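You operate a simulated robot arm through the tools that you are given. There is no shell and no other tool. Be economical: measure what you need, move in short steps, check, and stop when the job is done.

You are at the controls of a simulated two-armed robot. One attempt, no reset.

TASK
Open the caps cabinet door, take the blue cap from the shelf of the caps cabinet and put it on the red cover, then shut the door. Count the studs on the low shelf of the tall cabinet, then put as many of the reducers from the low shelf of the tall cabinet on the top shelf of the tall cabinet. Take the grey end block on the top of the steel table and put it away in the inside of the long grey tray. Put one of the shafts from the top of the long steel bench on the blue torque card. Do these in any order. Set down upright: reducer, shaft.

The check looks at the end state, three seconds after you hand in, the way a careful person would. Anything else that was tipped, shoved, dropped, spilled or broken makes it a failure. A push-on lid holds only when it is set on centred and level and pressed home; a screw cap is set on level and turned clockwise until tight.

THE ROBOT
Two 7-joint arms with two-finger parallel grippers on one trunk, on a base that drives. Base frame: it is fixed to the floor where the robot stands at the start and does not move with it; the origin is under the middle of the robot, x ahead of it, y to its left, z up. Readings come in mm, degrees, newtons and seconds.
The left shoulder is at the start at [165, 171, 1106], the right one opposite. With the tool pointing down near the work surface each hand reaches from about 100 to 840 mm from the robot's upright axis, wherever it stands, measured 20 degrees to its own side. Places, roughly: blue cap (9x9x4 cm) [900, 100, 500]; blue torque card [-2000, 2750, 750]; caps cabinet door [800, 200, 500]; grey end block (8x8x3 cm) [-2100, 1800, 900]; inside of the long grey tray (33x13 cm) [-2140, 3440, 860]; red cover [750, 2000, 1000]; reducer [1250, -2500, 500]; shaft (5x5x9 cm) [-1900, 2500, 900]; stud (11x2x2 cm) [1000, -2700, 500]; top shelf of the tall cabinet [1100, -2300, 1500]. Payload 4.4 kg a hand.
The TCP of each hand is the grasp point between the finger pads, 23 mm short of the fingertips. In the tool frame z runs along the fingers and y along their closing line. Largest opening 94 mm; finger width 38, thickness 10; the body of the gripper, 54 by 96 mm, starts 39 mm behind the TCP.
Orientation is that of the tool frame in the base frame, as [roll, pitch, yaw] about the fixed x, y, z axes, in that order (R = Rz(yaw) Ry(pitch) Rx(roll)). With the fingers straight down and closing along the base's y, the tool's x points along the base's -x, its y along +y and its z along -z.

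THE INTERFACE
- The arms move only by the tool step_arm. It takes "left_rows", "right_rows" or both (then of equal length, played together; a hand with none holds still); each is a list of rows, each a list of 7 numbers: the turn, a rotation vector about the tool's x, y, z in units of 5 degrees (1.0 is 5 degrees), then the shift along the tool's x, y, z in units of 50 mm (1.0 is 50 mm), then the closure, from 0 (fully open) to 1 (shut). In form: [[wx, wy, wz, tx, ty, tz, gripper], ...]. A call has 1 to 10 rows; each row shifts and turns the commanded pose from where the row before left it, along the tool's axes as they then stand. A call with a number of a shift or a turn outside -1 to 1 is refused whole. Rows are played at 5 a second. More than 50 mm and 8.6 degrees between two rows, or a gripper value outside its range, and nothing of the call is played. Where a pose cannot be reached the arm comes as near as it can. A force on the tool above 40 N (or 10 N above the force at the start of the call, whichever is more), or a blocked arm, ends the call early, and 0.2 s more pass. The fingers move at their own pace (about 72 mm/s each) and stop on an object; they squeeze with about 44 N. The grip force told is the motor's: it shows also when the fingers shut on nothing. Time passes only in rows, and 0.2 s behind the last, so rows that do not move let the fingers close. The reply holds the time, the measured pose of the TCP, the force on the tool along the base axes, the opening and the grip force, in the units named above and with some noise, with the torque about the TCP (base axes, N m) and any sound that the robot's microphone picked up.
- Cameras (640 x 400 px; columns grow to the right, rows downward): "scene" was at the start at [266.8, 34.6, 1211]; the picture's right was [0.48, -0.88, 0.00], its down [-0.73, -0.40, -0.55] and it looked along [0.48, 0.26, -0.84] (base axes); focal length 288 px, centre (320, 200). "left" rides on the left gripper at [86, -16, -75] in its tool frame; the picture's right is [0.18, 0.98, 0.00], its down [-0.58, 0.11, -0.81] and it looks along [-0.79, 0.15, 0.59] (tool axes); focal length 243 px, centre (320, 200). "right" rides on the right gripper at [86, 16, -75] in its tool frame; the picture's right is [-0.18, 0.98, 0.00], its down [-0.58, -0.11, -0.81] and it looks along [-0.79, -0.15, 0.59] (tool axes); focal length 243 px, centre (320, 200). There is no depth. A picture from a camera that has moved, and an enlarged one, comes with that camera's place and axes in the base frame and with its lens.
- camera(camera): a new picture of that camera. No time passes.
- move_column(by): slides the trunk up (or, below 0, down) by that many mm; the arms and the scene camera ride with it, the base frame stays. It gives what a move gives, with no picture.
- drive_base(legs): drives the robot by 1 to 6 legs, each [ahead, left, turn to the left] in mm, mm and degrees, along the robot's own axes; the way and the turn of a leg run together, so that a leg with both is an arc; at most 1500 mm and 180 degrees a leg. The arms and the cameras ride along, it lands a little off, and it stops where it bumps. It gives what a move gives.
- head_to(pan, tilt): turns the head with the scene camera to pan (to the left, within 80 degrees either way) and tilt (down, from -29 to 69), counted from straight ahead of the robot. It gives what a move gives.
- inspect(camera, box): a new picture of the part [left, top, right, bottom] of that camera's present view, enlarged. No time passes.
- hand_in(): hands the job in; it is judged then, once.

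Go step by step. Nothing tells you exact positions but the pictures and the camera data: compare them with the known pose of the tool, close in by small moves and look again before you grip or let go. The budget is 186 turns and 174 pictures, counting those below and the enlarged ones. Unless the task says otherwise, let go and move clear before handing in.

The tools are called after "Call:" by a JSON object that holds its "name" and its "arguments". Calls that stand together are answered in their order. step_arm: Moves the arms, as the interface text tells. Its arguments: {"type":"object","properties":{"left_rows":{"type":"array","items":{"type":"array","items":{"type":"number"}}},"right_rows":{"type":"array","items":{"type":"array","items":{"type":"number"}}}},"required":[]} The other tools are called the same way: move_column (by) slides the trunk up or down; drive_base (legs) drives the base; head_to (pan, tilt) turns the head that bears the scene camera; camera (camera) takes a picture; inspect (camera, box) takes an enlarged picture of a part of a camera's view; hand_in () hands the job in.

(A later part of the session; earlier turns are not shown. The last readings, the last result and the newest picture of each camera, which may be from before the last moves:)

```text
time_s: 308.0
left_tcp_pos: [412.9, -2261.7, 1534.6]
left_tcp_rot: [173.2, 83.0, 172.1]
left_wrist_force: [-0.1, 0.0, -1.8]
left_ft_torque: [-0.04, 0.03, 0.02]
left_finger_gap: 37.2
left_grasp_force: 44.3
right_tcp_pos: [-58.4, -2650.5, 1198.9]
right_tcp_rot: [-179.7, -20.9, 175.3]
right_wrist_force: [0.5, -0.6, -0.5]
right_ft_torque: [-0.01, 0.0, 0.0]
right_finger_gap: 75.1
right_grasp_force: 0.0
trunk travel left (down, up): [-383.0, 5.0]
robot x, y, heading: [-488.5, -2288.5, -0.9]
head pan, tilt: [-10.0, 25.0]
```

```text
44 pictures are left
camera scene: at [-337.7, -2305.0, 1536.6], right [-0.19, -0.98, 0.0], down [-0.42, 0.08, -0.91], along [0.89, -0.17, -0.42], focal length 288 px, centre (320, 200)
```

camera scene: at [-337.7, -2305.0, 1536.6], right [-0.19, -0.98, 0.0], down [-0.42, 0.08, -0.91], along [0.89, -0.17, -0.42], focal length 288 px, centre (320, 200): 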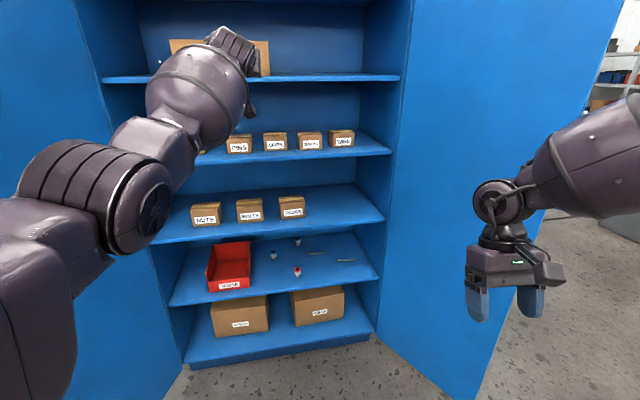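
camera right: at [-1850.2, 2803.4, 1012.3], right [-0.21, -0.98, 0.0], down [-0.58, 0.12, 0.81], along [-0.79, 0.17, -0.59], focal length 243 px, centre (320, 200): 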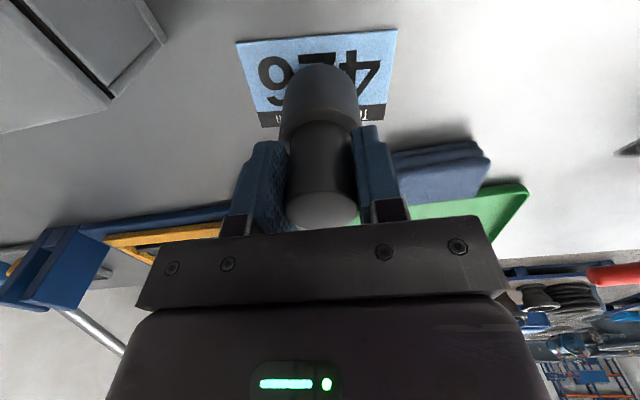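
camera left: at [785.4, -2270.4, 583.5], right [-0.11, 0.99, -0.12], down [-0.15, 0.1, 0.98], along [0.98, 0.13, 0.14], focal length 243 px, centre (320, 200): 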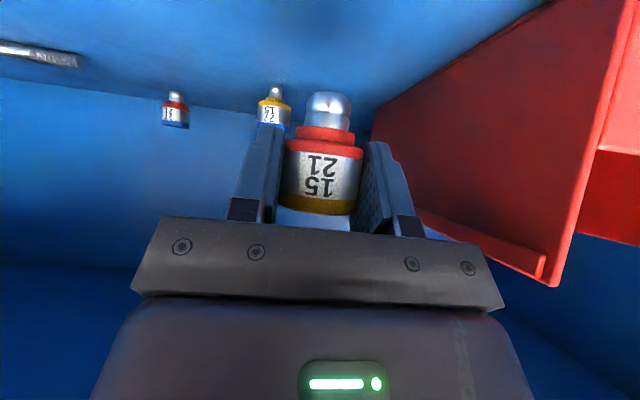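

Bring the left hand nearer and back to its 45° pitch; tuck the right hand toward centre.

Call:
{"name": "step_arm", "arguments": {"left_rows": [[0, 0, 0, -0.28, 0, -0.88, 1], [0, 0, 0, -0.28, 0, -0.88, 1], [0, 0, 0, -0.28, 0, -0.88, 1], [0, 0, 0, -0.28, 0, -0.88, 1], [0, 0, 0, -0.28, 0, -0.88, 1], [0, 0, 0, 0, 0, 0, 1]], "right_rows": [[0, -0.7, 0, -0.37, 0.7, -0.14, 0.2], [0, -0.7, 0, -0.37, 0.7, -0.1, 0.2], [0, -0.7, 0, -0.37, 0.7, -0.1, 0.2], [0, -0.7, 0, -0.37, 0.7, -0.05, 0.2], [0, -0.7, 0, -0.37, 0.7, 0, 0.2], [0, -0.7, 0, -0.37, 0.7, 0, 0.2]]}}

Call:
{"name": "step_arm", "arguments": {"left_rows": [[0, 0.95, 0, 0, 0, 0, 1], [0, 0.95, 0, 0, 0, 0, 1], [0, 0.95, 0, 0, 0, 0, 1], [0, 0.95, 0, 0, 0, 0, 1], [0, 0.95, 0, 0, 0, 0, 1], [0, 0.95, 0, 0, 0, 0, 1], [0, 0.95, 0, 0, 0, 0, 1], [0, 0.95, 0, 0, 0, 0, 1]]}}

Call:
{"name": "camera", "arguments": {"camera": "left"}}

Call:
{"name": "camera", "arguments": {"camera": "scene"}}

```text
time_s: 309.4
left_tcp_pos: [206.2, -2255.0, 1630.3]
left_tcp_rot: [173.2, 82.8, 172.1]
left_wrist_force: [0.4, 0.1, -0.7]
left_ft_torque: [-0.02, 0.0, -0.02]
left_finger_gap: 37.1
left_grasp_force: 44.0
right_tcp_pos: [-5.0, -2526.1, 1248.7]
right_tcp_rot: [-179.9, 0.1, 175.4]
right_wrist_force: [-0.5, 0.3, 0.0]
right_ft_torque: [-0.04, 0.01, -0.04]
right_finger_gap: 75.2
right_grasp_force: 0.1
right hand out of reach, approached as far as the arm can: row 2, 3, 4, 5, 6
trunk travel left (down, up): [-383.0, 5.0]
robot x, y, heading: [-489.5, -2288.4, -0.8]
head pan, tilt: [-10.0, 25.0]
```

```text
time_s: 311.2
left_tcp_pos: [204.2, -2260.5, 1630.8]
left_tcp_rot: [178.8, 45.0, 178.0]
left_wrist_force: [-0.8, -0.2, -1.4]
left_ft_torque: [0.01, -0.02, -0.01]
left_finger_gap: 37.0
left_grasp_force: 44.2
right_tcp_pos: [-6.2, -2526.2, 1248.0]
right_tcp_rot: [-179.9, 0.1, 175.4]
right_wrist_force: [-0.1, -1.0, -0.9]
right_ft_torque: [0.01, -0.04, 0.03]
right_finger_gap: 75.2
right_grasp_force: 0.0
trunk travel left (down, up): [-383.0, 5.0]
robot x, y, heading: [-487.7, -2285.8, -0.8]
head pan, tilt: [-10.0, 25.0]
```

```text
43 pictures are left
camera left: at [89.9, -2273.4, 1621.9], right [-0.11, 0.99, -0.12], down [-0.16, 0.1, 0.98], along [0.98, 0.13, 0.14], focal length 243 px, centre (320, 200)
```

left: 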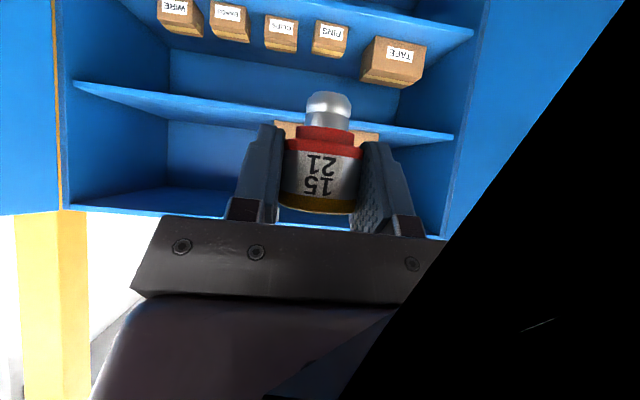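

```text
42 pictures are left
camera scene: at [-337.8, -2305.1, 1536.6], right [-0.19, -0.98, 0.0], down [-0.42, 0.08, -0.91], along [0.89, -0.17, -0.42], focal length 288 px, centre (320, 200)
```

scene: 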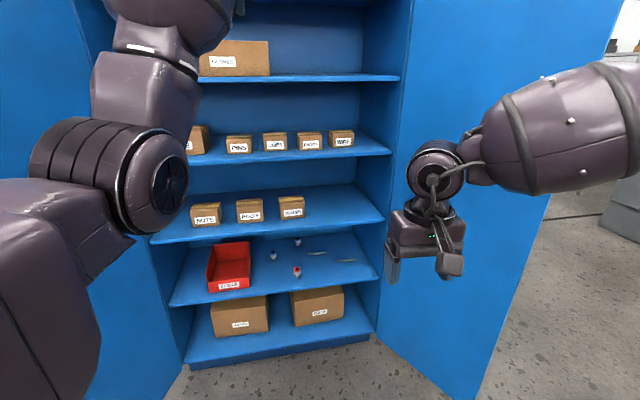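

The tool is back at 45° with the reducer upright. Shift the left hand right (free area beside the box) and drive in.

Call:
{"name": "step_arm", "arguments": {"left_rows": [[0, 0, 0, 0, -0.85, 0, 1], [0, 0, 0, 0, -0.85, 0, 1], [0, 0, 0, 0, -0.85, 0, 1], [0, 0, 0, 0, -0.85, 0, 1]]}}

Call:
{"name": "drive_base", "arguments": {"legs": [[400, 0, 0.8]]}}

Call:
{"name": "camera", "arguments": {"camera": "left"}}

Call:
{"name": "camera", "arguments": {"camera": "scene"}}

```text
time_s: 312.4
left_tcp_pos: [245.2, -2381.2, 1560.3]
left_tcp_rot: [-179.8, 38.5, -177.0]
left_wrist_force: [-0.7, 0.0, -1.0]
left_ft_torque: [0.02, 0.03, -0.01]
left_finger_gap: 37.0
left_grasp_force: 44.0
right_tcp_pos: [-8.3, -2526.8, 1249.3]
right_tcp_rot: [-179.9, 0.3, 175.5]
right_wrist_force: [-0.2, 0.1, -0.4]
right_ft_torque: [-0.03, -0.02, 0.03]
right_finger_gap: 75.2
right_grasp_force: 0.1
trunk travel left (down, up): [-383.0, 5.0]
robot x, y, heading: [-484.1, -2286.8, -0.5]
head pan, tilt: [-10.0, 25.0]
stopped in row 4 (left hand): the arm was blocked; the commanded pose is now the measured one
```

```text
time_s: 314.9
left_tcp_pos: [646.5, -2383.4, 1559.1]
left_tcp_rot: [-179.9, 38.5, -177.1]
left_wrist_force: [-0.5, 0.0, -0.8]
left_ft_torque: [0.03, 0.0, -0.05]
left_finger_gap: 37.0
left_grasp_force: 44.0
right_tcp_pos: [393.8, -2528.1, 1249.2]
right_tcp_rot: [-179.9, 0.2, 175.7]
right_wrist_force: [0.2, -0.3, -0.6]
right_ft_torque: [-0.01, 0.03, 0.0]
right_finger_gap: 75.4
right_grasp_force: 0.1
trunk travel left (down, up): [-383.0, 5.0]
robot x, y, heading: [-87.0, -2289.7, -0.7]
head pan, tilt: [-10.0, 25.0]
```

```text
41 pictures are left
camera left: at [533.9, -2405.9, 1563.2], right [-0.2, 0.97, -0.11], down [-0.05, 0.11, 0.99], along [0.98, 0.2, 0.03], focal length 243 px, centre (320, 200)
```

left: 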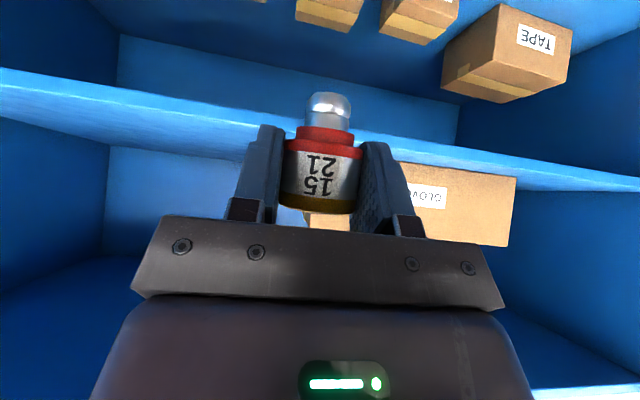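

```text
40 pictures are left
camera scene: at [61.5, -2308.6, 1536.6], right [-0.18, -0.98, 0.0], down [-0.42, 0.08, -0.91], along [0.89, -0.17, -0.42], focal length 288 px, centre (320, 200)
```

scene: 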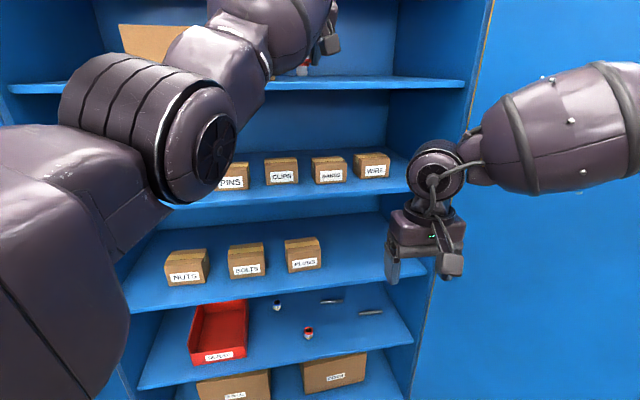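

Call:
{"name": "inspect", "arguments": {"camera": "left", "box": [0, 60, 320, 260]}}

Call:
{"name": "inspect", "arguments": {"camera": "scene", "box": [240, 20, 480, 120]}}

```text
2.00 times, centred on (160, 160) of left
camera zoom: at [533.9, -2405.9, 1563.2], right [-0.2, 0.97, -0.11], down [-0.05, 0.11, 0.99], along [0.98, 0.2, 0.03], focal length 485 px, centre (640, 280)
```

zoom: 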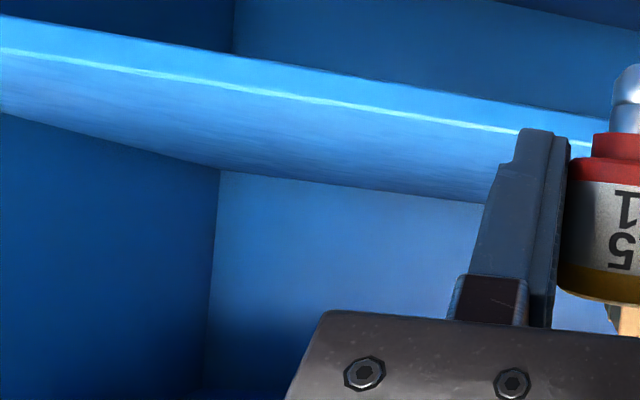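

```text
2.67 times, centred on (360, 70) of scene
camera zoom: at [61.5, -2308.6, 1536.6], right [-0.18, -0.98, 0.0], down [-0.42, 0.08, -0.91], along [0.89, -0.17, -0.42], focal length 767 px, centre (213, 547)
```

zoom: 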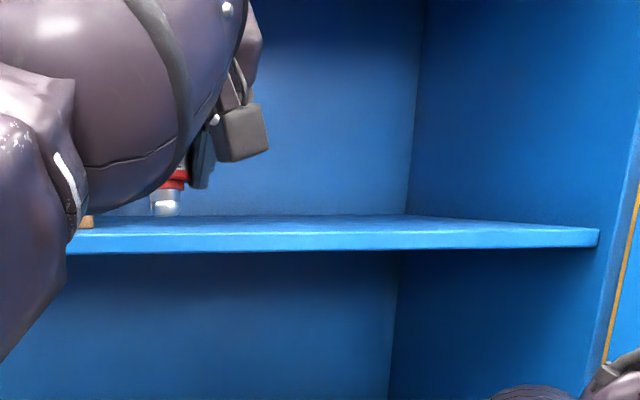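

Top shelf z≈1501; the GLOVES box front is at x≈877, right end y≈−2361. I'll level the tool, raise it a little, and turn slightly right to place beside the box.

Call:
{"name": "step_arm", "arguments": {"left_rows": [[0, -0.63, 0, -0.2, 0, -0.25, 1], [0, -0.63, 0, -0.2, 0, -0.25, 1], [0, 0, 0, -0.2, 0, -0.2, 1]]}}

Call:
{"name": "drive_base", "arguments": {"legs": [[0, 75, -8]]}}

Call:
{"name": "camera", "arguments": {"camera": "left"}}

```text
time_s: 315.7
left_tcp_pos: [654.7, -2370.2, 1594.5]
left_tcp_rot: [-179.9, 43.7, -175.9]
left_wrist_force: [0.0, -0.6, -0.8]
left_ft_torque: [-0.01, 0.02, -0.01]
left_finger_gap: 36.9
left_grasp_force: 43.3
right_tcp_pos: [392.4, -2527.7, 1249.5]
right_tcp_rot: [-179.9, 0.2, 175.8]
right_wrist_force: [1.0, 0.4, -0.6]
right_ft_torque: [-0.01, -0.01, -0.02]
right_finger_gap: 75.0
right_grasp_force: 0.1
trunk travel left (down, up): [-383.0, 5.0]
robot x, y, heading: [-86.1, -2293.7, -0.6]
head pan, tilt: [-10.0, 25.0]
```

```text
time_s: 317.1
left_tcp_pos: [640.6, -2397.3, 1601.1]
left_tcp_rot: [-179.5, 44.2, 176.4]
left_wrist_force: [0.2, -0.2, -0.6]
left_ft_torque: [0.03, 0.01, 0.02]
left_finger_gap: 37.1
left_grasp_force: 44.4
right_tcp_pos: [361.0, -2516.0, 1249.4]
right_tcp_rot: [-179.8, 0.1, 167.6]
right_wrist_force: [0.8, -1.2, -0.6]
right_ft_torque: [-0.01, 0.03, -0.01]
right_finger_gap: 75.1
right_grasp_force: 0.1
trunk travel left (down, up): [-383.0, 5.0]
robot x, y, heading: [-79.1, -2219.1, -8.4]
head pan, tilt: [-10.0, 25.0]
```

```text
37 pictures are left
camera left: at [526.9, -2405.3, 1594.2], right [-0.06, 0.99, -0.13], down [-0.14, 0.13, 0.98], along [0.99, 0.08, 0.13], focal length 243 px, centre (320, 200)
```

left: 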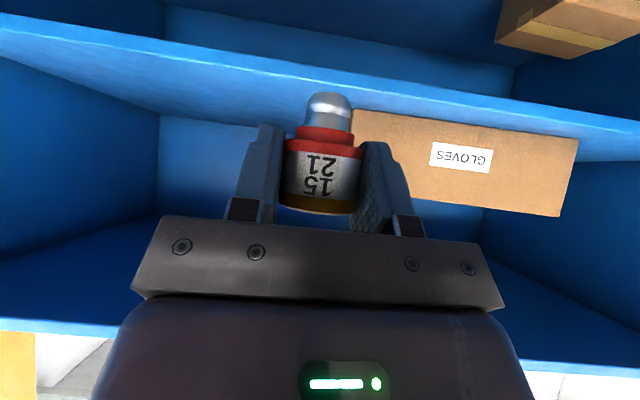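

Clear of the box's end (y≈−2345). Drive in along this heading.

Call:
{"name": "drive_base", "arguments": {"legs": [[190, 0, 0]]}}

Call:
{"name": "camera", "arguments": {"camera": "left"}}

Call:
{"name": "camera", "arguments": {"camera": "scene"}}

```text
time_s: 318.6
left_tcp_pos: [834.6, -2425.8, 1600.9]
left_tcp_rot: [-179.3, 44.2, 176.6]
left_wrist_force: [1.1, -0.4, -1.1]
left_ft_torque: [0.03, 0.0, 0.0]
left_finger_gap: 37.3
left_grasp_force: 43.8
right_tcp_pos: [550.9, -2549.2, 1248.2]
right_tcp_rot: [-179.9, 0.2, 167.3]
right_wrist_force: [0.0, 0.0, -0.2]
right_ft_torque: [-0.01, 0.0, -0.03]
right_finger_gap: 75.1
right_grasp_force: 0.1
trunk travel left (down, up): [-383.0, 5.0]
robot x, y, heading: [113.5, -2243.7, -8.8]
head pan, tilt: [-10.0, 25.0]
```

```text
36 pictures are left
camera left: at [720.2, -2434.6, 1594.3], right [-0.06, 0.99, -0.14], down [-0.14, 0.13, 0.98], along [0.99, 0.08, 0.13], focal length 243 px, centre (320, 200)
```

left: 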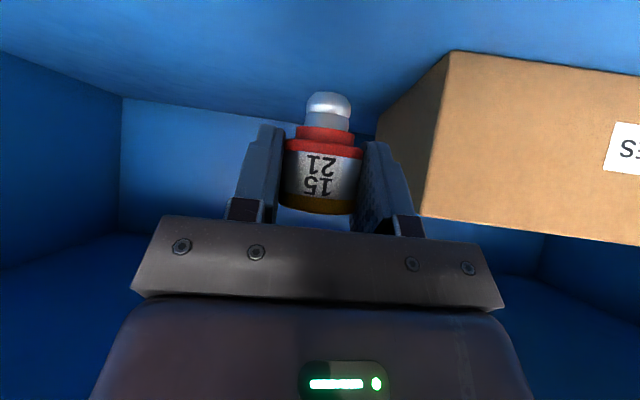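

```text
35 pictures are left
camera scene: at [254.9, -2283.1, 1536.6], right [-0.32, -0.95, 0.0], down [-0.4, 0.14, -0.91], along [0.86, -0.29, -0.42], focal length 288 px, centre (320, 200)
```

scene: 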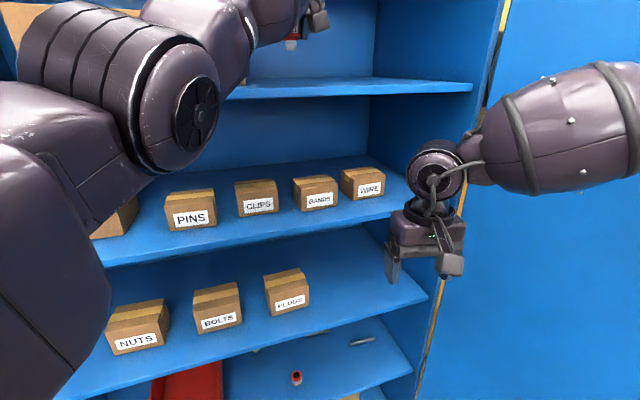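

Call:
{"name": "step_arm", "arguments": {"left_rows": [[0, 0, 0, 0.134, 0, 0.568, 1], [0, 0, 0, 0.134, 0, 0.568, 1]]}}

Call:
{"name": "camera", "arguments": {"camera": "left"}}

Call:
{"name": "inspect", "arguments": {"camera": "scene", "box": [230, 0, 390, 110]}}

```text
time_s: 319.2
left_tcp_pos: [865.9, -2428.0, 1551.4]
left_tcp_rot: [-179.3, 44.1, 176.5]
left_wrist_force: [0.5, 0.6, -0.8]
left_ft_torque: [-0.02, 0.02, -0.01]
left_finger_gap: 37.0
left_grasp_force: 44.0
right_tcp_pos: [550.6, -2549.6, 1248.1]
right_tcp_rot: [-180.0, 0.2, 167.3]
right_wrist_force: [0.2, -0.1, -0.5]
right_ft_torque: [-0.03, -0.01, -0.02]
right_finger_gap: 75.3
right_grasp_force: 0.0
trunk travel left (down, up): [-383.0, 5.0]
robot x, y, heading: [111.0, -2245.5, -9.0]
head pan, tilt: [-10.0, 25.0]
```

```text
34 pictures are left
camera left: at [751.6, -2437.6, 1544.1], right [-0.06, 0.99, -0.14], down [-0.13, 0.13, 0.98], along [0.99, 0.08, 0.13], focal length 243 px, centre (320, 200)
```

left: 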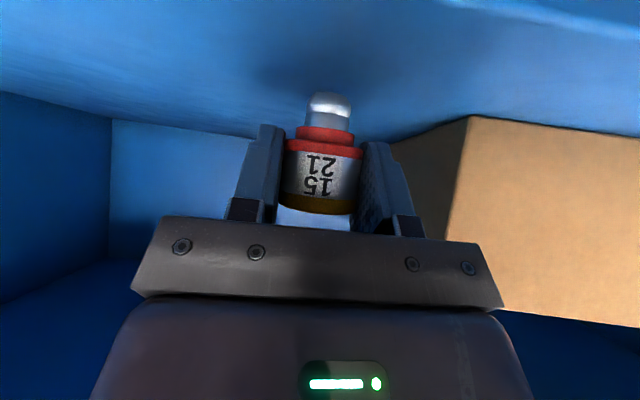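

```text
3.64 times, centred on (310, 55) of scene
camera zoom: at [255.9, -2283.1, 1536.5], right [-0.32, -0.95, 0.0], down [-0.4, 0.14, -0.91], along [0.86, -0.29, -0.42], focal length 1046 px, centre (356, 727)
```

zoom: 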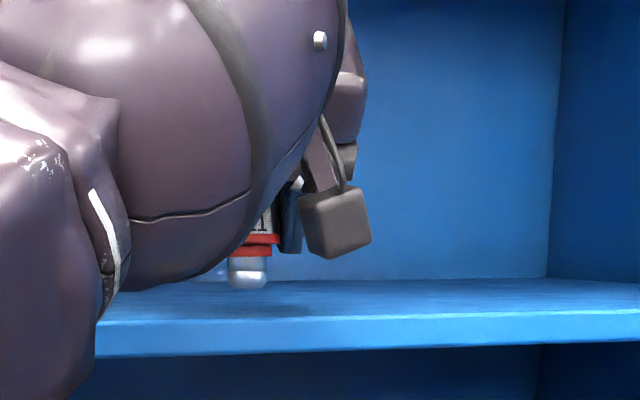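

Call:
{"name": "step_arm", "arguments": {"left_rows": [[0, -0.14, 0, 0.056, 0, 0.058, 1], [0, 0, 0, 0.042, 0, 0.043, 1], [0, 0, 0, 0.028, 0, 0.029, 1]]}}

```text
time_s: 320.0
left_tcp_pos: [863.0, -2429.0, 1543.4]
left_tcp_rot: [-179.3, 44.9, 176.5]
left_wrist_force: [-0.2, 0.1, -1.1]
left_ft_torque: [-0.01, -0.02, 0.02]
left_finger_gap: 37.1
left_grasp_force: 44.0
right_tcp_pos: [551.7, -2548.9, 1249.2]
right_tcp_rot: [-179.8, 0.1, 167.3]
right_wrist_force: [0.0, 0.3, -0.1]
right_ft_torque: [0.01, -0.01, -0.01]
right_finger_gap: 75.3
right_grasp_force: 0.0
trunk travel left (down, up): [-383.0, 5.0]
robot x, y, heading: [110.7, -2246.8, -9.0]
head pan, tilt: [-10.0, 25.0]
```

Call:
{"name": "step_arm", "arguments": {"left_rows": [[0, 0, 0, 0.028, 0, 0.029, 1], [0, 0, 0, 0.021, 0, 0.022, 1], [0, 0, 0, 0.021, 0, 0.022, 1]]}}

Call:
{"name": "inspect", "arguments": {"camera": "scene", "box": [270, 40, 330, 90]}}

```text
time_s: 320.8
left_tcp_pos: [863.4, -2427.8, 1539.8]
left_tcp_rot: [-179.1, 45.2, 176.7]
left_wrist_force: [5.5, -1.3, 14.3]
left_ft_torque: [0.0, -0.21, 0.0]
left_finger_gap: 36.9
left_grasp_force: 43.9
right_tcp_pos: [551.3, -2548.9, 1248.5]
right_tcp_rot: [-179.8, 0.3, 167.4]
right_wrist_force: [-0.2, -0.3, 0.4]
right_ft_torque: [-0.01, -0.01, 0.03]
right_finger_gap: 75.0
right_grasp_force: 0.0
trunk travel left (down, up): [-383.0, 5.0]
robot x, y, heading: [110.3, -2242.6, -8.6]
head pan, tilt: [-10.0, 25.0]
```

```text
8.00 times, centred on (300, 65) of scene
camera zoom: at [254.0, -2282.8, 1536.8], right [-0.32, -0.95, 0.0], down [-0.4, 0.14, -0.91], along [0.86, -0.29, -0.42], focal length 2300 px, centre (480, 1280)
```

zoom: 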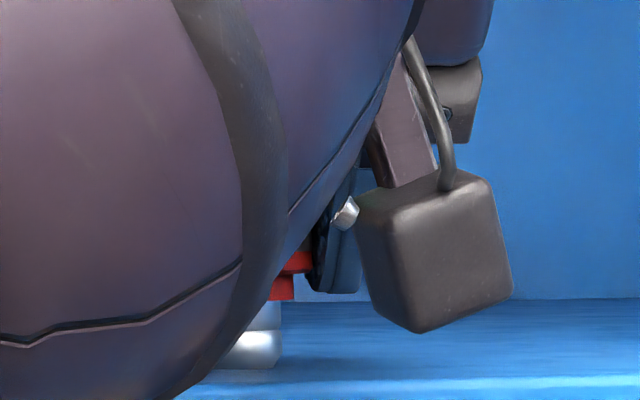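

Contact. Release and retreat along the tool axis.

Call:
{"name": "step_arm", "arguments": {"left_rows": [[0, 0, 0, -0.018, 0, -0.018, 1], [0, 0, 0, 0, 0, 0, 0.75], [0, 0, 0, 0, 0, 0, 0.4], [0, 0, 0, 0, 0, 0, 0.2], [0, 0, 0, 0, 0, 0, 0.2], [0, 0, 0, 0, 0, -0.5, 0.2], [0, 0, 0, 0, 0, -0.9, 0.2]]}}

Call:
{"name": "camera", "arguments": {"camera": "left"}}

```text
time_s: 322.4
left_tcp_pos: [811.7, -2426.3, 1587.2]
left_tcp_rot: [-179.3, 44.9, 176.5]
left_wrist_force: [-0.2, 0.1, -0.6]
left_ft_torque: [0.0, -0.05, 0.03]
left_finger_gap: 75.1
left_grasp_force: 0.0
right_tcp_pos: [550.1, -2548.6, 1249.0]
right_tcp_rot: [-179.9, 0.2, 167.4]
right_wrist_force: [0.0, 0.2, -0.4]
right_ft_torque: [0.02, 0.0, 0.02]
right_finger_gap: 75.0
right_grasp_force: 0.0
trunk travel left (down, up): [-383.0, 5.0]
robot x, y, heading: [110.4, -2248.0, -8.8]
head pan, tilt: [-10.0, 25.0]
```

```text
31 pictures are left
camera left: at [697.6, -2434.5, 1578.2], right [-0.06, 0.99, -0.14], down [-0.15, 0.13, 0.98], along [0.99, 0.08, 0.14], focal length 243 px, centre (320, 200)
```

left: 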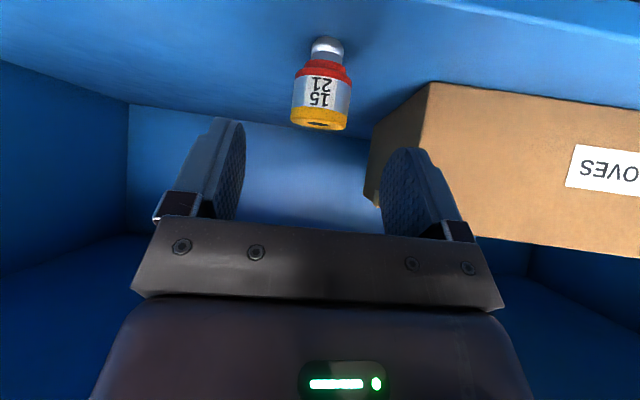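

Reducer 1 stands upright on the top shelf. Back out and lower for the second (red).

Call:
{"name": "drive_base", "arguments": {"legs": [[-520, 0, 0], [0, -75, 0]]}}

Call:
{"name": "move_column", "arguments": {"by": -325}}

Call:
{"name": "camera", "arguments": {"camera": "scene"}}

```text
time_s: 326.4
left_tcp_pos: [290.7, -2423.7, 1585.9]
left_tcp_rot: [-179.3, 44.8, 176.2]
left_wrist_force: [0.5, 0.5, -0.7]
left_ft_torque: [0.02, 0.01, 0.04]
left_finger_gap: 75.2
left_grasp_force: 0.0
right_tcp_pos: [27.1, -2545.7, 1249.2]
right_tcp_rot: [-179.9, 0.2, 167.1]
right_wrist_force: [0.3, 0.0, 0.2]
right_ft_torque: [-0.02, 0.01, -0.01]
right_finger_gap: 75.1
right_grasp_force: 0.1
trunk travel left (down, up): [-383.0, 5.0]
robot x, y, heading: [-413.6, -2235.6, -9.3]
head pan, tilt: [-10.0, 25.0]
```

```text
time_s: 329.6
left_tcp_pos: [427.9, -2436.6, 949.5]
left_tcp_rot: [177.9, 17.9, 175.4]
left_wrist_force: [0.0, 0.1, 0.8]
left_ft_torque: [0.0, 0.01, 0.02]
left_finger_gap: 75.2
left_grasp_force: 0.0
right_tcp_pos: [31.2, -2545.9, 906.4]
right_tcp_rot: [-179.8, -3.3, 167.0]
right_wrist_force: [-0.2, 0.9, 0.7]
right_ft_torque: [-0.04, 0.02, -0.02]
right_finger_gap: 75.6
right_grasp_force: 0.1
trunk travel left (down, up): [-58.0, 330.0]
robot x, y, heading: [-413.1, -2235.1, -9.0]
head pan, tilt: [-10.0, 25.0]
```

```text
30 pictures are left
camera scene: at [-61.1, -2310.8, 1175.8], right [-0.33, -0.94, 0.0], down [-0.4, 0.14, -0.91], along [0.86, -0.3, -0.42], focal length 288 px, centre (320, 200)
```

scene: 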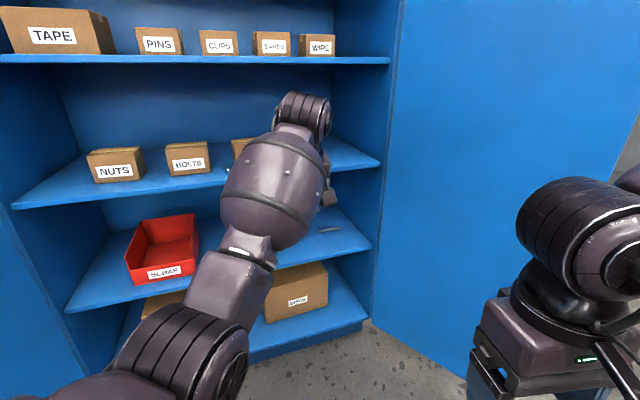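

Call:
{"name": "step_arm", "arguments": {"left_rows": [[0, -0.9, 0, 0, 0, 0, 0.2], [0, -0.9, 0, 0, 0, 0, 0.2], [0, -0.9, 0, 0, 0, 0, 0.2], [0, -0.9, 0, 0, 0, 0, 0.2], [0, -0.9, 0, 0, 0, 0, 0.2], [0, -0.9, 0, 0, 0, 0, 0.2]]}}

Call:
{"name": "step_arm", "arguments": {"left_rows": [[0, 0, 0, 0.46, 0.15, 0.75, 0.2], [0, 0, 0, 0.46, 0.15, 0.75, 0.2], [0, 0, 0, 0.46, 0.15, 0.75, 0.2], [0, 0, 0, 0.46, 0.15, 0.75, 0.2], [0, 0, 0, 0.46, 0.15, 0.75, 0.2], [0, 0, 0, 0.46, 0.15, 0.75, 0.2], [0, 0, 0, 0.46, 0.15, 0.75, 0.2], [0, 0, 0, 0.46, 0.15, 0.75, 0.2]]}}

Call:
{"name": "camera", "arguments": {"camera": "left"}}

```text
time_s: 331.0
left_tcp_pos: [424.3, -2445.1, 950.2]
left_tcp_rot: [177.6, 45.1, 173.8]
left_wrist_force: [0.1, -0.2, 0.2]
left_ft_torque: [0.01, -0.01, 0.01]
left_finger_gap: 75.1
left_grasp_force: 0.1
right_tcp_pos: [30.4, -2544.9, 904.7]
right_tcp_rot: [-179.7, -3.4, 167.0]
right_wrist_force: [0.3, -1.1, -0.8]
right_ft_torque: [0.0, -0.01, -0.01]
right_finger_gap: 74.8
right_grasp_force: 0.1
trunk travel left (down, up): [-58.0, 330.0]
robot x, y, heading: [-408.8, -2233.2, -9.1]
head pan, tilt: [-10.0, 25.0]
```

```text
time_s: 332.8
left_tcp_pos: [514.6, -2380.0, 610.1]
left_tcp_rot: [177.6, 45.0, 173.7]
left_wrist_force: [0.3, 0.0, 0.2]
left_ft_torque: [-0.04, -0.02, -0.01]
left_finger_gap: 75.3
left_grasp_force: 0.0
right_tcp_pos: [31.2, -2545.9, 905.6]
right_tcp_rot: [-179.8, -3.3, 166.9]
right_wrist_force: [-0.5, 0.3, 0.7]
right_ft_torque: [0.03, -0.01, 0.01]
right_finger_gap: 75.0
right_grasp_force: 0.1
trunk travel left (down, up): [-58.0, 330.0]
robot x, y, heading: [-412.5, -2241.6, -9.3]
head pan, tilt: [-10.0, 25.0]
```

```text
29 pictures are left
camera left: at [399.3, -2387.1, 600.3], right [-0.05, 0.99, -0.1], down [-0.15, 0.09, 0.98], along [0.99, 0.07, 0.15], focal length 243 px, centre (320, 200)
```

left: 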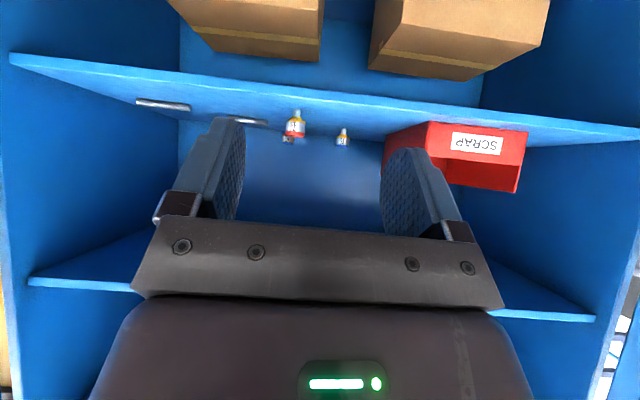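

Red reducer ahead at ≈[896,-2413]. Drive in.

Call:
{"name": "drive_base", "arguments": {"legs": [[0, 28, 0], [368, 0, 0]]}}

Call:
{"name": "camera", "arguments": {"camera": "left"}}

```text
time_s: 335.7
left_tcp_pos: [878.3, -2414.9, 610.7]
left_tcp_rot: [177.5, 45.1, 173.5]
left_wrist_force: [0.6, 0.7, -0.8]
left_ft_torque: [0.0, 0.01, 0.0]
left_finger_gap: 75.5
left_grasp_force: 0.0
right_tcp_pos: [396.6, -2578.9, 904.4]
right_tcp_rot: [-179.7, -3.3, 166.8]
right_wrist_force: [0.3, 0.1, -0.4]
right_ft_torque: [0.01, 0.04, 0.01]
right_finger_gap: 75.2
right_grasp_force: 0.1
trunk travel left (down, up): [-58.0, 330.0]
robot x, y, heading: [-48.1, -2273.0, -9.6]
head pan, tilt: [-10.0, 25.0]
```

```text
28 pictures are left
camera left: at [764.8, -2421.9, 600.9], right [-0.05, 0.99, -0.1], down [-0.15, 0.09, 0.98], along [0.99, 0.06, 0.15], focal length 243 px, centre (320, 200)
```

left: 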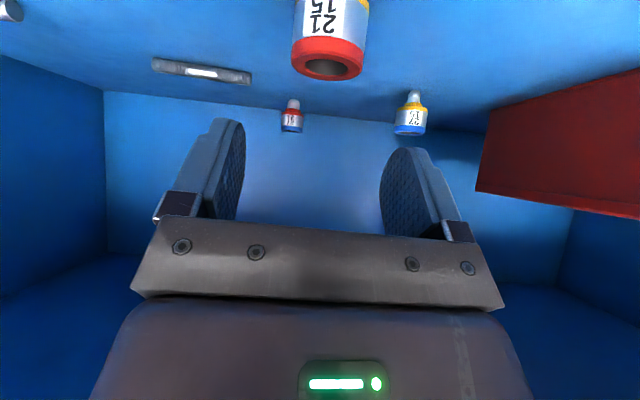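

Call:
{"name": "move_column", "arguments": {"by": -45}}

Call:
{"name": "step_arm", "arguments": {"left_rows": [[0, 0, 0, 0.05, 0, 0.3, 0.2], [0, 0, 0, 0.05, 0, 0.3, 0.2]]}}

Call:
{"name": "camera", "arguments": {"camera": "left"}}

```text
time_s: 336.6
left_tcp_pos: [879.8, -2416.7, 569.1]
left_tcp_rot: [177.5, 45.2, 173.6]
left_wrist_force: [-0.1, -0.2, 1.5]
left_ft_torque: [-0.03, 0.01, 0.01]
left_finger_gap: 75.3
left_grasp_force: 0.1
right_tcp_pos: [398.0, -2579.8, 828.6]
right_tcp_rot: [-179.2, -10.1, 166.6]
right_wrist_force: [-0.4, -0.2, 0.3]
right_ft_torque: [-0.02, 0.0, 0.02]
right_finger_gap: 75.4
right_grasp_force: 0.1
trunk travel left (down, up): [-13.0, 375.0]
robot x, y, heading: [-49.2, -2269.1, -9.7]
head pan, tilt: [-10.0, 25.0]
```

```text
time_s: 337.2
left_tcp_pos: [896.3, -2416.7, 540.9]
left_tcp_rot: [177.5, 45.1, 173.5]
left_wrist_force: [-0.3, 0.0, -1.2]
left_ft_torque: [-0.01, 0.01, 0.05]
left_finger_gap: 75.7
left_grasp_force: 0.0
right_tcp_pos: [400.8, -2578.6, 828.6]
right_tcp_rot: [-179.2, -10.2, 166.8]
right_wrist_force: [-0.2, 0.0, -0.5]
right_ft_torque: [0.02, 0.0, 0.03]
right_finger_gap: 75.3
right_grasp_force: 0.0
trunk travel left (down, up): [-13.0, 375.0]
robot x, y, heading: [-45.4, -2267.9, -9.4]
head pan, tilt: [-10.0, 25.0]
```

```text
27 pictures are left
camera left: at [782.0, -2422.3, 531.0], right [-0.05, 0.99, -0.1], down [-0.15, 0.09, 0.98], along [0.99, 0.06, 0.15], focal length 243 px, centre (320, 200)
```

left: 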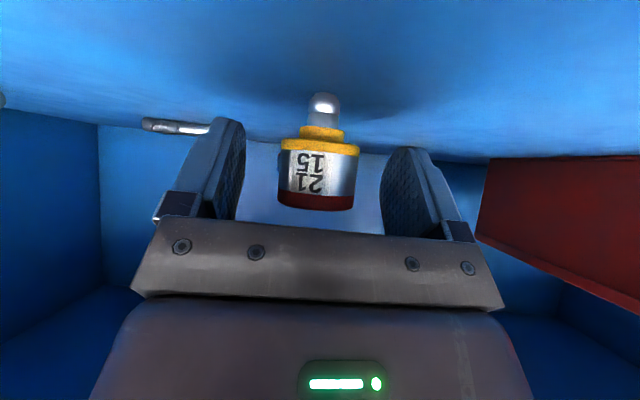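

Aligned. Grip, lift.

Call:
{"name": "step_arm", "arguments": {"left_rows": [[0, 0, 0, 0, 0, 0, 0.5], [0, 0, 0, 0, 0, 0, 0.8], [0, 0, 0, 0, 0, 0, 1], [0, 0, 0, 0, 0, 0, 1], [0, 0, 0, -0.3, 0, -0.3, 1], [0, 0, 0, -0.3, 0, -0.3, 1], [0, 0, 0, -0.15, 0, -0.15, 1]]}}

Call:
{"name": "camera", "arguments": {"camera": "left"}}

```text
time_s: 338.8
left_tcp_pos: [895.8, -2416.9, 593.5]
left_tcp_rot: [177.4, 44.9, 173.5]
left_wrist_force: [0.3, -0.1, -1.2]
left_ft_torque: [0.0, 0.03, 0.02]
left_finger_gap: 36.8
left_grasp_force: 44.1
right_tcp_pos: [399.0, -2579.8, 829.0]
right_tcp_rot: [-179.1, -10.1, 166.6]
right_wrist_force: [-0.8, 1.0, 0.8]
right_ft_torque: [-0.03, -0.02, 0.03]
right_finger_gap: 75.1
right_grasp_force: 0.0
trunk travel left (down, up): [-13.0, 375.0]
robot x, y, heading: [-43.4, -2270.8, -9.2]
head pan, tilt: [-10.0, 25.0]
```

```text
26 pictures are left
camera left: at [782.6, -2424.0, 584.3], right [-0.05, 0.99, -0.1], down [-0.15, 0.09, 0.98], along [0.99, 0.06, 0.15], focal length 243 px, centre (320, 200)
```

left: 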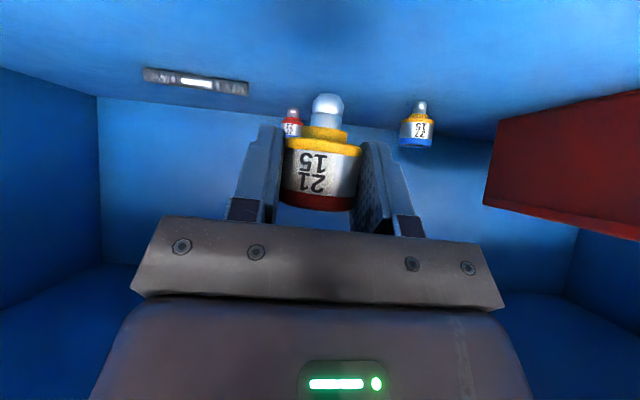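

Held. Back out, raise, and restore the 45° pose near the body.

Call:
{"name": "drive_base", "arguments": {"legs": [[-430, 0, 0]]}}

Call:
{"name": "move_column", "arguments": {"by": 370}}

Call:
{"name": "step_arm", "arguments": {"left_rows": [[0, 0, 0, -0.28, 0, -0.88, 1], [0, 0, 0, -0.28, 0, -0.88, 1], [0, 0, 0, -0.28, 0, -0.88, 1], [0, 0, 0, -0.28, 0, -0.88, 1], [0, 0, 0, -0.28, 0, -0.88, 1], [0, 0, 0, 0, 0, 0, 1]]}}

```text
time_s: 341.4
left_tcp_pos: [468.1, -2345.8, 593.8]
left_tcp_rot: [177.5, 45.1, 173.5]
left_wrist_force: [0.5, -1.1, -0.8]
left_ft_torque: [0.0, -0.02, 0.02]
left_finger_gap: 37.0
left_grasp_force: 44.1
right_tcp_pos: [-30.1, -2507.9, 828.7]
right_tcp_rot: [-179.3, -10.3, 166.9]
right_wrist_force: [0.1, 0.1, -0.4]
right_ft_torque: [-0.01, 0.0, 0.0]
right_finger_gap: 75.1
right_grasp_force: 0.0
trunk travel left (down, up): [-13.0, 375.0]
robot x, y, heading: [-476.3, -2200.9, -9.1]
head pan, tilt: [-10.0, 25.0]
```

```text
time_s: 345.0
left_tcp_pos: [398.9, -2333.7, 1523.1]
left_tcp_rot: [-167.9, 83.0, -172.7]
left_wrist_force: [-0.7, -0.4, -1.1]
left_ft_torque: [-0.01, 0.02, 0.01]
left_finger_gap: 36.9
left_grasp_force: 44.3
right_tcp_pos: [-47.2, -2505.7, 1261.7]
right_tcp_rot: [-179.8, -1.9, 166.8]
right_wrist_force: [0.2, -0.1, 0.4]
right_ft_torque: [0.01, 0.0, -0.02]
right_finger_gap: 75.1
right_grasp_force: 0.1
trunk travel left (down, up): [-383.0, 5.0]
robot x, y, heading: [-475.2, -2199.2, -9.2]
head pan, tilt: [-10.0, 25.0]
```

```text
time_s: 346.4
left_tcp_pos: [189.5, -2316.5, 1619.9]
left_tcp_rot: [-168.2, 82.9, -172.9]
left_wrist_force: [0.0, 0.0, -1.0]
left_ft_torque: [0.02, 0.01, -0.03]
left_finger_gap: 37.0
left_grasp_force: 43.9
right_tcp_pos: [-46.2, -2504.9, 1261.8]
right_tcp_rot: [-179.9, -1.8, 166.8]
right_wrist_force: [0.8, -0.6, 0.3]
right_ft_torque: [0.01, 0.02, -0.02]
right_finger_gap: 75.0
right_grasp_force: 0.0
trunk travel left (down, up): [-383.0, 5.0]
robot x, y, heading: [-475.1, -2198.2, -9.5]
head pan, tilt: [-10.0, 25.0]
```

Call:
{"name": "step_arm", "arguments": {"left_rows": [[0, 0.945, 0, 0, 0, 0, 1], [0, 0.945, 0, 0, 0, 0, 1], [0, 0.945, 0, 0, 0, 0, 1], [0, 0.945, 0, 0, 0, 0, 1], [0, 0.945, 0, 0, 0, 0, 1], [0, 0.945, 0, 0, 0, 0, 1], [0, 0.945, 0, 0, 0, 0, 1], [0, 0.945, 0, 0, 0, 0, 1], [0, 0, 0, 0, -0.6, 0, 1]]}}

Call:
{"name": "drive_base", "arguments": {"legs": [[0, 40, -6], [350, 0, 0]]}}

Call:
{"name": "camera", "arguments": {"camera": "left"}}

```text
time_s: 348.4
left_tcp_pos: [183.6, -2347.6, 1620.3]
left_tcp_rot: [-178.0, 45.4, 176.7]
left_wrist_force: [-0.2, 0.0, -0.6]
left_ft_torque: [-0.01, 0.04, -0.03]
left_finger_gap: 37.0
left_grasp_force: 44.4
right_tcp_pos: [-47.6, -2506.6, 1263.3]
right_tcp_rot: [-179.9, -1.8, 166.8]
right_wrist_force: [-0.1, 0.7, 0.1]
right_ft_torque: [0.01, -0.05, -0.03]
right_finger_gap: 75.1
right_grasp_force: 0.0
trunk travel left (down, up): [-383.0, 5.0]
robot x, y, heading: [-473.6, -2200.4, -9.5]
head pan, tilt: [-10.0, 25.0]
```

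```text
time_s: 351.3
left_tcp_pos: [512.8, -2467.4, 1618.5]
left_tcp_rot: [-177.8, 45.4, 170.7]
left_wrist_force: [0.4, -0.2, -0.7]
left_ft_torque: [0.03, 0.03, 0.02]
left_finger_gap: 37.0
left_grasp_force: 43.7
right_tcp_pos: [264.8, -2602.6, 1262.0]
right_tcp_rot: [-179.9, -1.8, 160.6]
right_wrist_force: [0.4, 0.1, -0.8]
right_ft_torque: [0.01, 0.0, 0.0]
right_finger_gap: 75.2
right_grasp_force: 0.1
trunk travel left (down, up): [-383.0, 5.0]
robot x, y, heading: [-126.1, -2247.4, -15.2]
head pan, tilt: [-10.0, 25.0]
```

```text
25 pictures are left
camera left: at [398.1, -2462.5, 1609.8], right [0.06, 0.99, -0.16], down [-0.14, 0.16, 0.98], along [0.99, -0.03, 0.14], focal length 243 px, centre (320, 200)
```

left: 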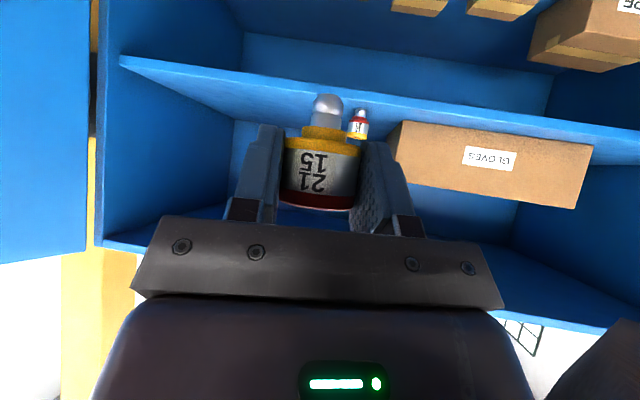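

Reducer 1 visible and standing. Correct the small roll, extend the arm, then drive in.

Call:
{"name": "step_arm", "arguments": {"left_rows": [[-0.96, 0.08, 0, 0, 0, 0, 1], [0, 0, 0, -0.7, 0, 0.7, 1], [0, 0, 0, -0.7, 0, 0.7, 1]]}}

Call:
{"name": "drive_base", "arguments": {"legs": [[0, 45, 0], [190, 0, 0]]}}

Call:
{"name": "camera", "arguments": {"camera": "left"}}

```text
time_s: 352.1
left_tcp_pos: [600.5, -2472.6, 1616.5]
left_tcp_rot: [177.4, 45.2, 170.8]
left_wrist_force: [-0.4, 1.0, 0.8]
left_ft_torque: [-0.03, 0.02, -0.02]
left_finger_gap: 37.1
left_grasp_force: 44.8
left hand out of reach, approached as far as the arm can: row 3
right_tcp_pos: [263.4, -2603.6, 1263.0]
right_tcp_rot: [-179.8, -1.9, 160.6]
right_wrist_force: [0.8, 0.2, 0.3]
right_ft_torque: [0.02, -0.02, 0.0]
right_finger_gap: 75.0
right_grasp_force: 0.1
trunk travel left (down, up): [-383.0, 5.0]
robot x, y, heading: [-127.4, -2253.8, -15.4]
head pan, tilt: [-10.0, 25.0]
```

```text
time_s: 354.3
left_tcp_pos: [795.4, -2480.8, 1614.1]
left_tcp_rot: [177.3, 45.1, 170.6]
left_wrist_force: [-0.1, 0.0, -0.8]
left_ft_torque: [0.02, -0.02, 0.04]
left_finger_gap: 37.1
left_grasp_force: 43.4
right_tcp_pos: [457.0, -2609.2, 1261.3]
right_tcp_rot: [-179.8, -1.9, 160.6]
right_wrist_force: [-0.8, -0.1, -0.3]
right_ft_torque: [0.0, 0.0, 0.0]
right_finger_gap: 75.1
right_grasp_force: 0.0
trunk travel left (down, up): [-383.0, 5.0]
robot x, y, heading: [64.4, -2260.7, -15.4]
head pan, tilt: [-10.0, 25.0]
```

```text
24 pictures are left
camera left: at [680.3, -2482.6, 1605.1], right [0.0, 1.0, -0.1], down [-0.15, 0.1, 0.98], along [0.99, 0.02, 0.15], focal length 243 px, centre (320, 200)
```

left: 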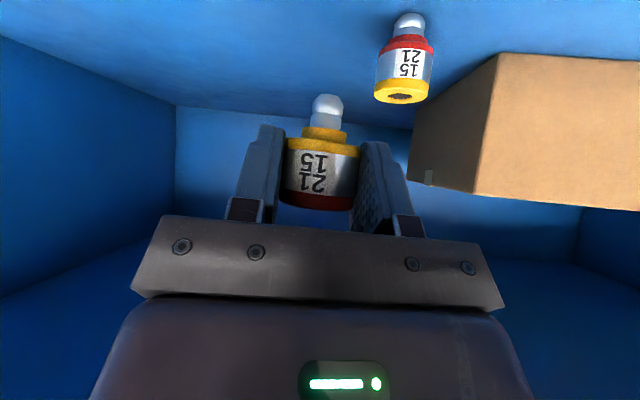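

Call:
{"name": "drive_base", "arguments": {"legs": [[70, 0, 0]]}}

Call:
{"name": "step_arm", "arguments": {"left_rows": [[0, 0, 0, 0.3, -0.15, 0.3, 1], [0, 0, 0, 0.3, -0.15, 0.3, 1], [0, 0, 0, 0.15, 0, 0.15, 1]]}}

Call:
{"name": "camera", "arguments": {"camera": "left"}}

```text
time_s: 355.4
left_tcp_pos: [863.5, -2501.3, 1614.5]
left_tcp_rot: [177.3, 44.9, 170.6]
left_wrist_force: [0.4, -0.3, -2.4]
left_ft_torque: [0.02, 0.03, -0.02]
left_finger_gap: 37.0
left_grasp_force: 44.4
right_tcp_pos: [525.0, -2629.3, 1262.1]
right_tcp_rot: [-179.8, -1.9, 160.6]
right_wrist_force: [0.2, -0.5, 0.4]
right_ft_torque: [0.02, 0.0, 0.0]
right_finger_gap: 75.2
right_grasp_force: 0.0
trunk travel left (down, up): [-383.0, 5.0]
robot x, y, heading: [133.0, -2279.7, -15.8]
head pan, tilt: [-10.0, 25.0]
```

```text
time_s: 356.1
left_tcp_pos: [859.0, -2514.4, 1560.6]
left_tcp_rot: [177.3, 45.0, 170.6]
left_wrist_force: [0.1, 0.9, 0.0]
left_ft_torque: [0.01, 0.02, -0.04]
left_finger_gap: 37.2
left_grasp_force: 43.6
right_tcp_pos: [523.1, -2629.3, 1263.5]
right_tcp_rot: [-179.7, -1.8, 160.5]
right_wrist_force: [-0.8, -0.5, 0.4]
right_ft_torque: [-0.01, -0.02, 0.04]
right_finger_gap: 75.2
right_grasp_force: 0.1
trunk travel left (down, up): [-383.0, 5.0]
robot x, y, heading: [129.5, -2280.3, -15.4]
head pan, tilt: [-10.0, 25.0]
```

```text
23 pictures are left
camera left: at [744.5, -2515.3, 1551.6], right [0.0, 1.0, -0.1], down [-0.15, 0.1, 0.98], along [0.99, 0.02, 0.15], focal length 243 px, centre (320, 200)
```

left: 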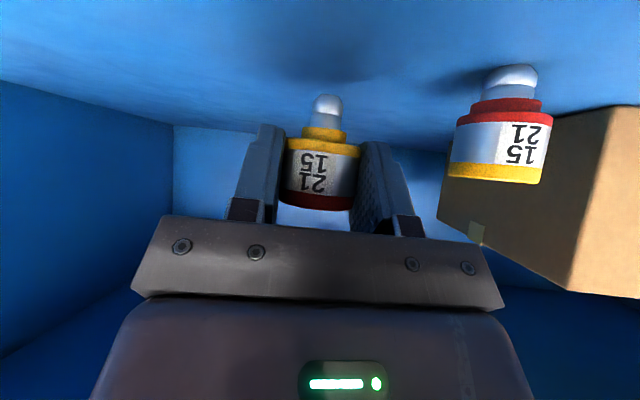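

Call:
{"name": "step_arm", "arguments": {"left_rows": [[0, 0, 0, 0.11, 0, 0.11, 1], [0, 0, 0, 0.08, 0, 0.08, 1], [0, 0, 0, 0.04, 0, 0.04, 1]]}}

Call:
{"name": "step_arm", "arguments": {"left_rows": [[0, 0, 0, 0.028, 0, 0.028, 1], [0, 0, 0, 0.028, 0, 0.028, 1]]}}

```text
time_s: 356.9
left_tcp_pos: [860.4, -2511.8, 1544.2]
left_tcp_rot: [177.4, 44.9, 170.7]
left_wrist_force: [-0.6, -0.6, -0.7]
left_ft_torque: [0.03, 0.02, 0.02]
left_finger_gap: 37.2
left_grasp_force: 44.0
right_tcp_pos: [524.4, -2628.2, 1262.8]
right_tcp_rot: [-179.9, -1.8, 160.6]
right_wrist_force: [0.2, 0.4, 0.2]
right_ft_torque: [0.03, 0.01, -0.03]
right_finger_gap: 75.3
right_grasp_force: 0.1
trunk travel left (down, up): [-383.0, 5.0]
robot x, y, heading: [127.6, -2278.3, -15.6]
head pan, tilt: [-10.0, 25.0]
```

```text
time_s: 357.6
left_tcp_pos: [860.2, -2513.3, 1541.5]
left_tcp_rot: [177.3, 44.9, 170.6]
left_wrist_force: [0.8, 0.7, -0.1]
left_ft_torque: [0.01, 0.03, -0.01]
left_finger_gap: 37.1
left_grasp_force: 44.2
right_tcp_pos: [523.8, -2628.8, 1262.6]
right_tcp_rot: [-179.8, -1.9, 160.6]
right_wrist_force: [0.9, 0.6, 0.7]
right_ft_torque: [0.02, 0.03, 0.0]
right_finger_gap: 74.9
right_grasp_force: 0.1
trunk travel left (down, up): [-383.0, 5.0]
robot x, y, heading: [132.1, -2276.2, -15.6]
head pan, tilt: [-10.0, 25.0]
```

Call:
{"name": "step_arm", "arguments": {"left_rows": [[0, 0, 0, 0.021, 0, 0.021, 1], [0, 0, 0, 0.021, 0, 0.021, 1]]}}

```text
time_s: 358.1
left_tcp_pos: [858.7, -2512.6, 1540.8]
left_tcp_rot: [177.5, 45.3, 170.8]
left_wrist_force: [5.4, -2.9, 15.8]
left_ft_torque: [-0.23, -0.34, 0.05]
left_finger_gap: 36.6
left_grasp_force: 44.0
right_tcp_pos: [523.9, -2628.6, 1262.5]
right_tcp_rot: [-179.8, -1.8, 160.6]
right_wrist_force: [-0.1, 0.0, -0.6]
right_ft_torque: [0.02, -0.01, -0.03]
right_finger_gap: 75.0
right_grasp_force: 0.1
trunk travel left (down, up): [-383.0, 5.0]
robot x, y, heading: [135.0, -2280.2, -15.7]
head pan, tilt: [-10.0, 25.0]
```

Contact. Release (moderate opening) and retreat along the tool axis.

Call:
{"name": "step_arm", "arguments": {"left_rows": [[0, 0, 0, -0.018, 0, -0.018, 1], [0, 0, 0, 0, 0, 0, 0.8], [0, 0, 0, 0, 0, 0, 0.5], [0, 0, 0, 0, 0, 0, 0.32], [0, 0, 0, 0, 0, 0, 0.32], [0, 0, 0, 0, 0, -0.5, 0.32], [0, 0, 0, 0, 0, -0.9, 0.32], [0, 0, 0, 0, 0, -0.9, 0.32]]}}

Call:
{"name": "camera", "arguments": {"camera": "left"}}

```text
time_s: 359.9
left_tcp_pos: [777.8, -2506.6, 1621.0]
left_tcp_rot: [177.2, 44.9, 170.6]
left_wrist_force: [0.2, 0.4, 0.6]
left_ft_torque: [0.0, 0.02, -0.02]
left_finger_gap: 63.9
left_grasp_force: 0.0
right_tcp_pos: [523.5, -2628.6, 1263.9]
right_tcp_rot: [-179.8, -1.7, 160.6]
right_wrist_force: [0.3, -0.2, 0.6]
right_ft_torque: [0.02, -0.04, 0.02]
right_finger_gap: 75.0
right_grasp_force: 0.0
trunk travel left (down, up): [-383.0, 5.0]
robot x, y, heading: [134.9, -2283.1, -15.5]
head pan, tilt: [-10.0, 25.0]
```

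```text
22 pictures are left
camera left: at [663.3, -2508.2, 1611.5], right [0.0, 1.0, -0.1], down [-0.15, 0.1, 0.98], along [0.99, 0.01, 0.15], focal length 243 px, centre (320, 200)
```

left: 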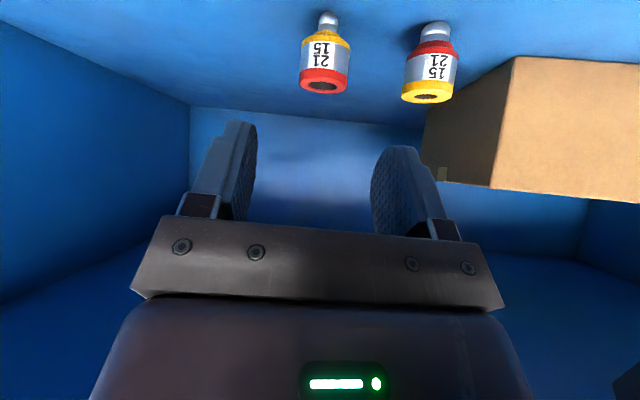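

Both reducers stand on the top shelf. Back away and verify the whole cabinet.

Call:
{"name": "drive_base", "arguments": {"legs": [[-700, 0, 0]]}}

Call:
{"name": "head_to", "arguments": {"pan": 10, "tilt": 22}}

Call:
{"name": "camera", "arguments": {"camera": "scene"}}

```text
time_s: 363.8
left_tcp_pos: [109.1, -2323.3, 1620.9]
left_tcp_rot: [177.3, 44.9, 170.1]
left_wrist_force: [0.4, 0.3, 0.7]
left_ft_torque: [-0.02, 0.0, 0.02]
left_finger_gap: 64.1
left_grasp_force: 0.1
right_tcp_pos: [-147.1, -2443.5, 1263.8]
right_tcp_rot: [-179.8, -1.7, 160.0]
right_wrist_force: [-1.0, -0.1, -1.0]
right_ft_torque: [0.01, 0.04, 0.01]
right_finger_gap: 75.0
right_grasp_force: 0.1
trunk travel left (down, up): [-383.0, 5.0]
robot x, y, heading: [-534.3, -2089.8, -15.9]
head pan, tilt: [-10.0, 25.0]
```

```text
time_s: 364.6
left_tcp_pos: [110.0, -2323.8, 1620.5]
left_tcp_rot: [177.3, 44.8, 170.0]
left_wrist_force: [0.5, 0.9, -0.4]
left_ft_torque: [-0.01, 0.0, -0.02]
left_finger_gap: 63.7
left_grasp_force: 0.1
right_tcp_pos: [-146.1, -2443.6, 1262.2]
right_tcp_rot: [-179.7, -1.8, 160.0]
right_wrist_force: [0.0, -0.3, 1.1]
right_ft_torque: [-0.04, -0.01, 0.0]
right_finger_gap: 75.3
right_grasp_force: 0.1
trunk travel left (down, up): [-383.0, 5.0]
robot x, y, heading: [-538.0, -2089.9, -16.0]
head pan, tilt: [10.0, 22.0]
```

```text
21 pictures are left
camera scene: at [-388.6, -2114.1, 1541.4], right [-0.11, -0.99, 0.0], down [-0.37, 0.04, -0.93], along [0.92, -0.1, -0.37], focal length 288 px, centre (320, 200)
```

scene: 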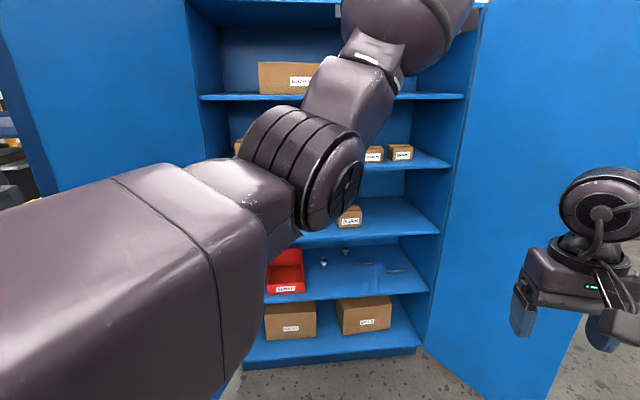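

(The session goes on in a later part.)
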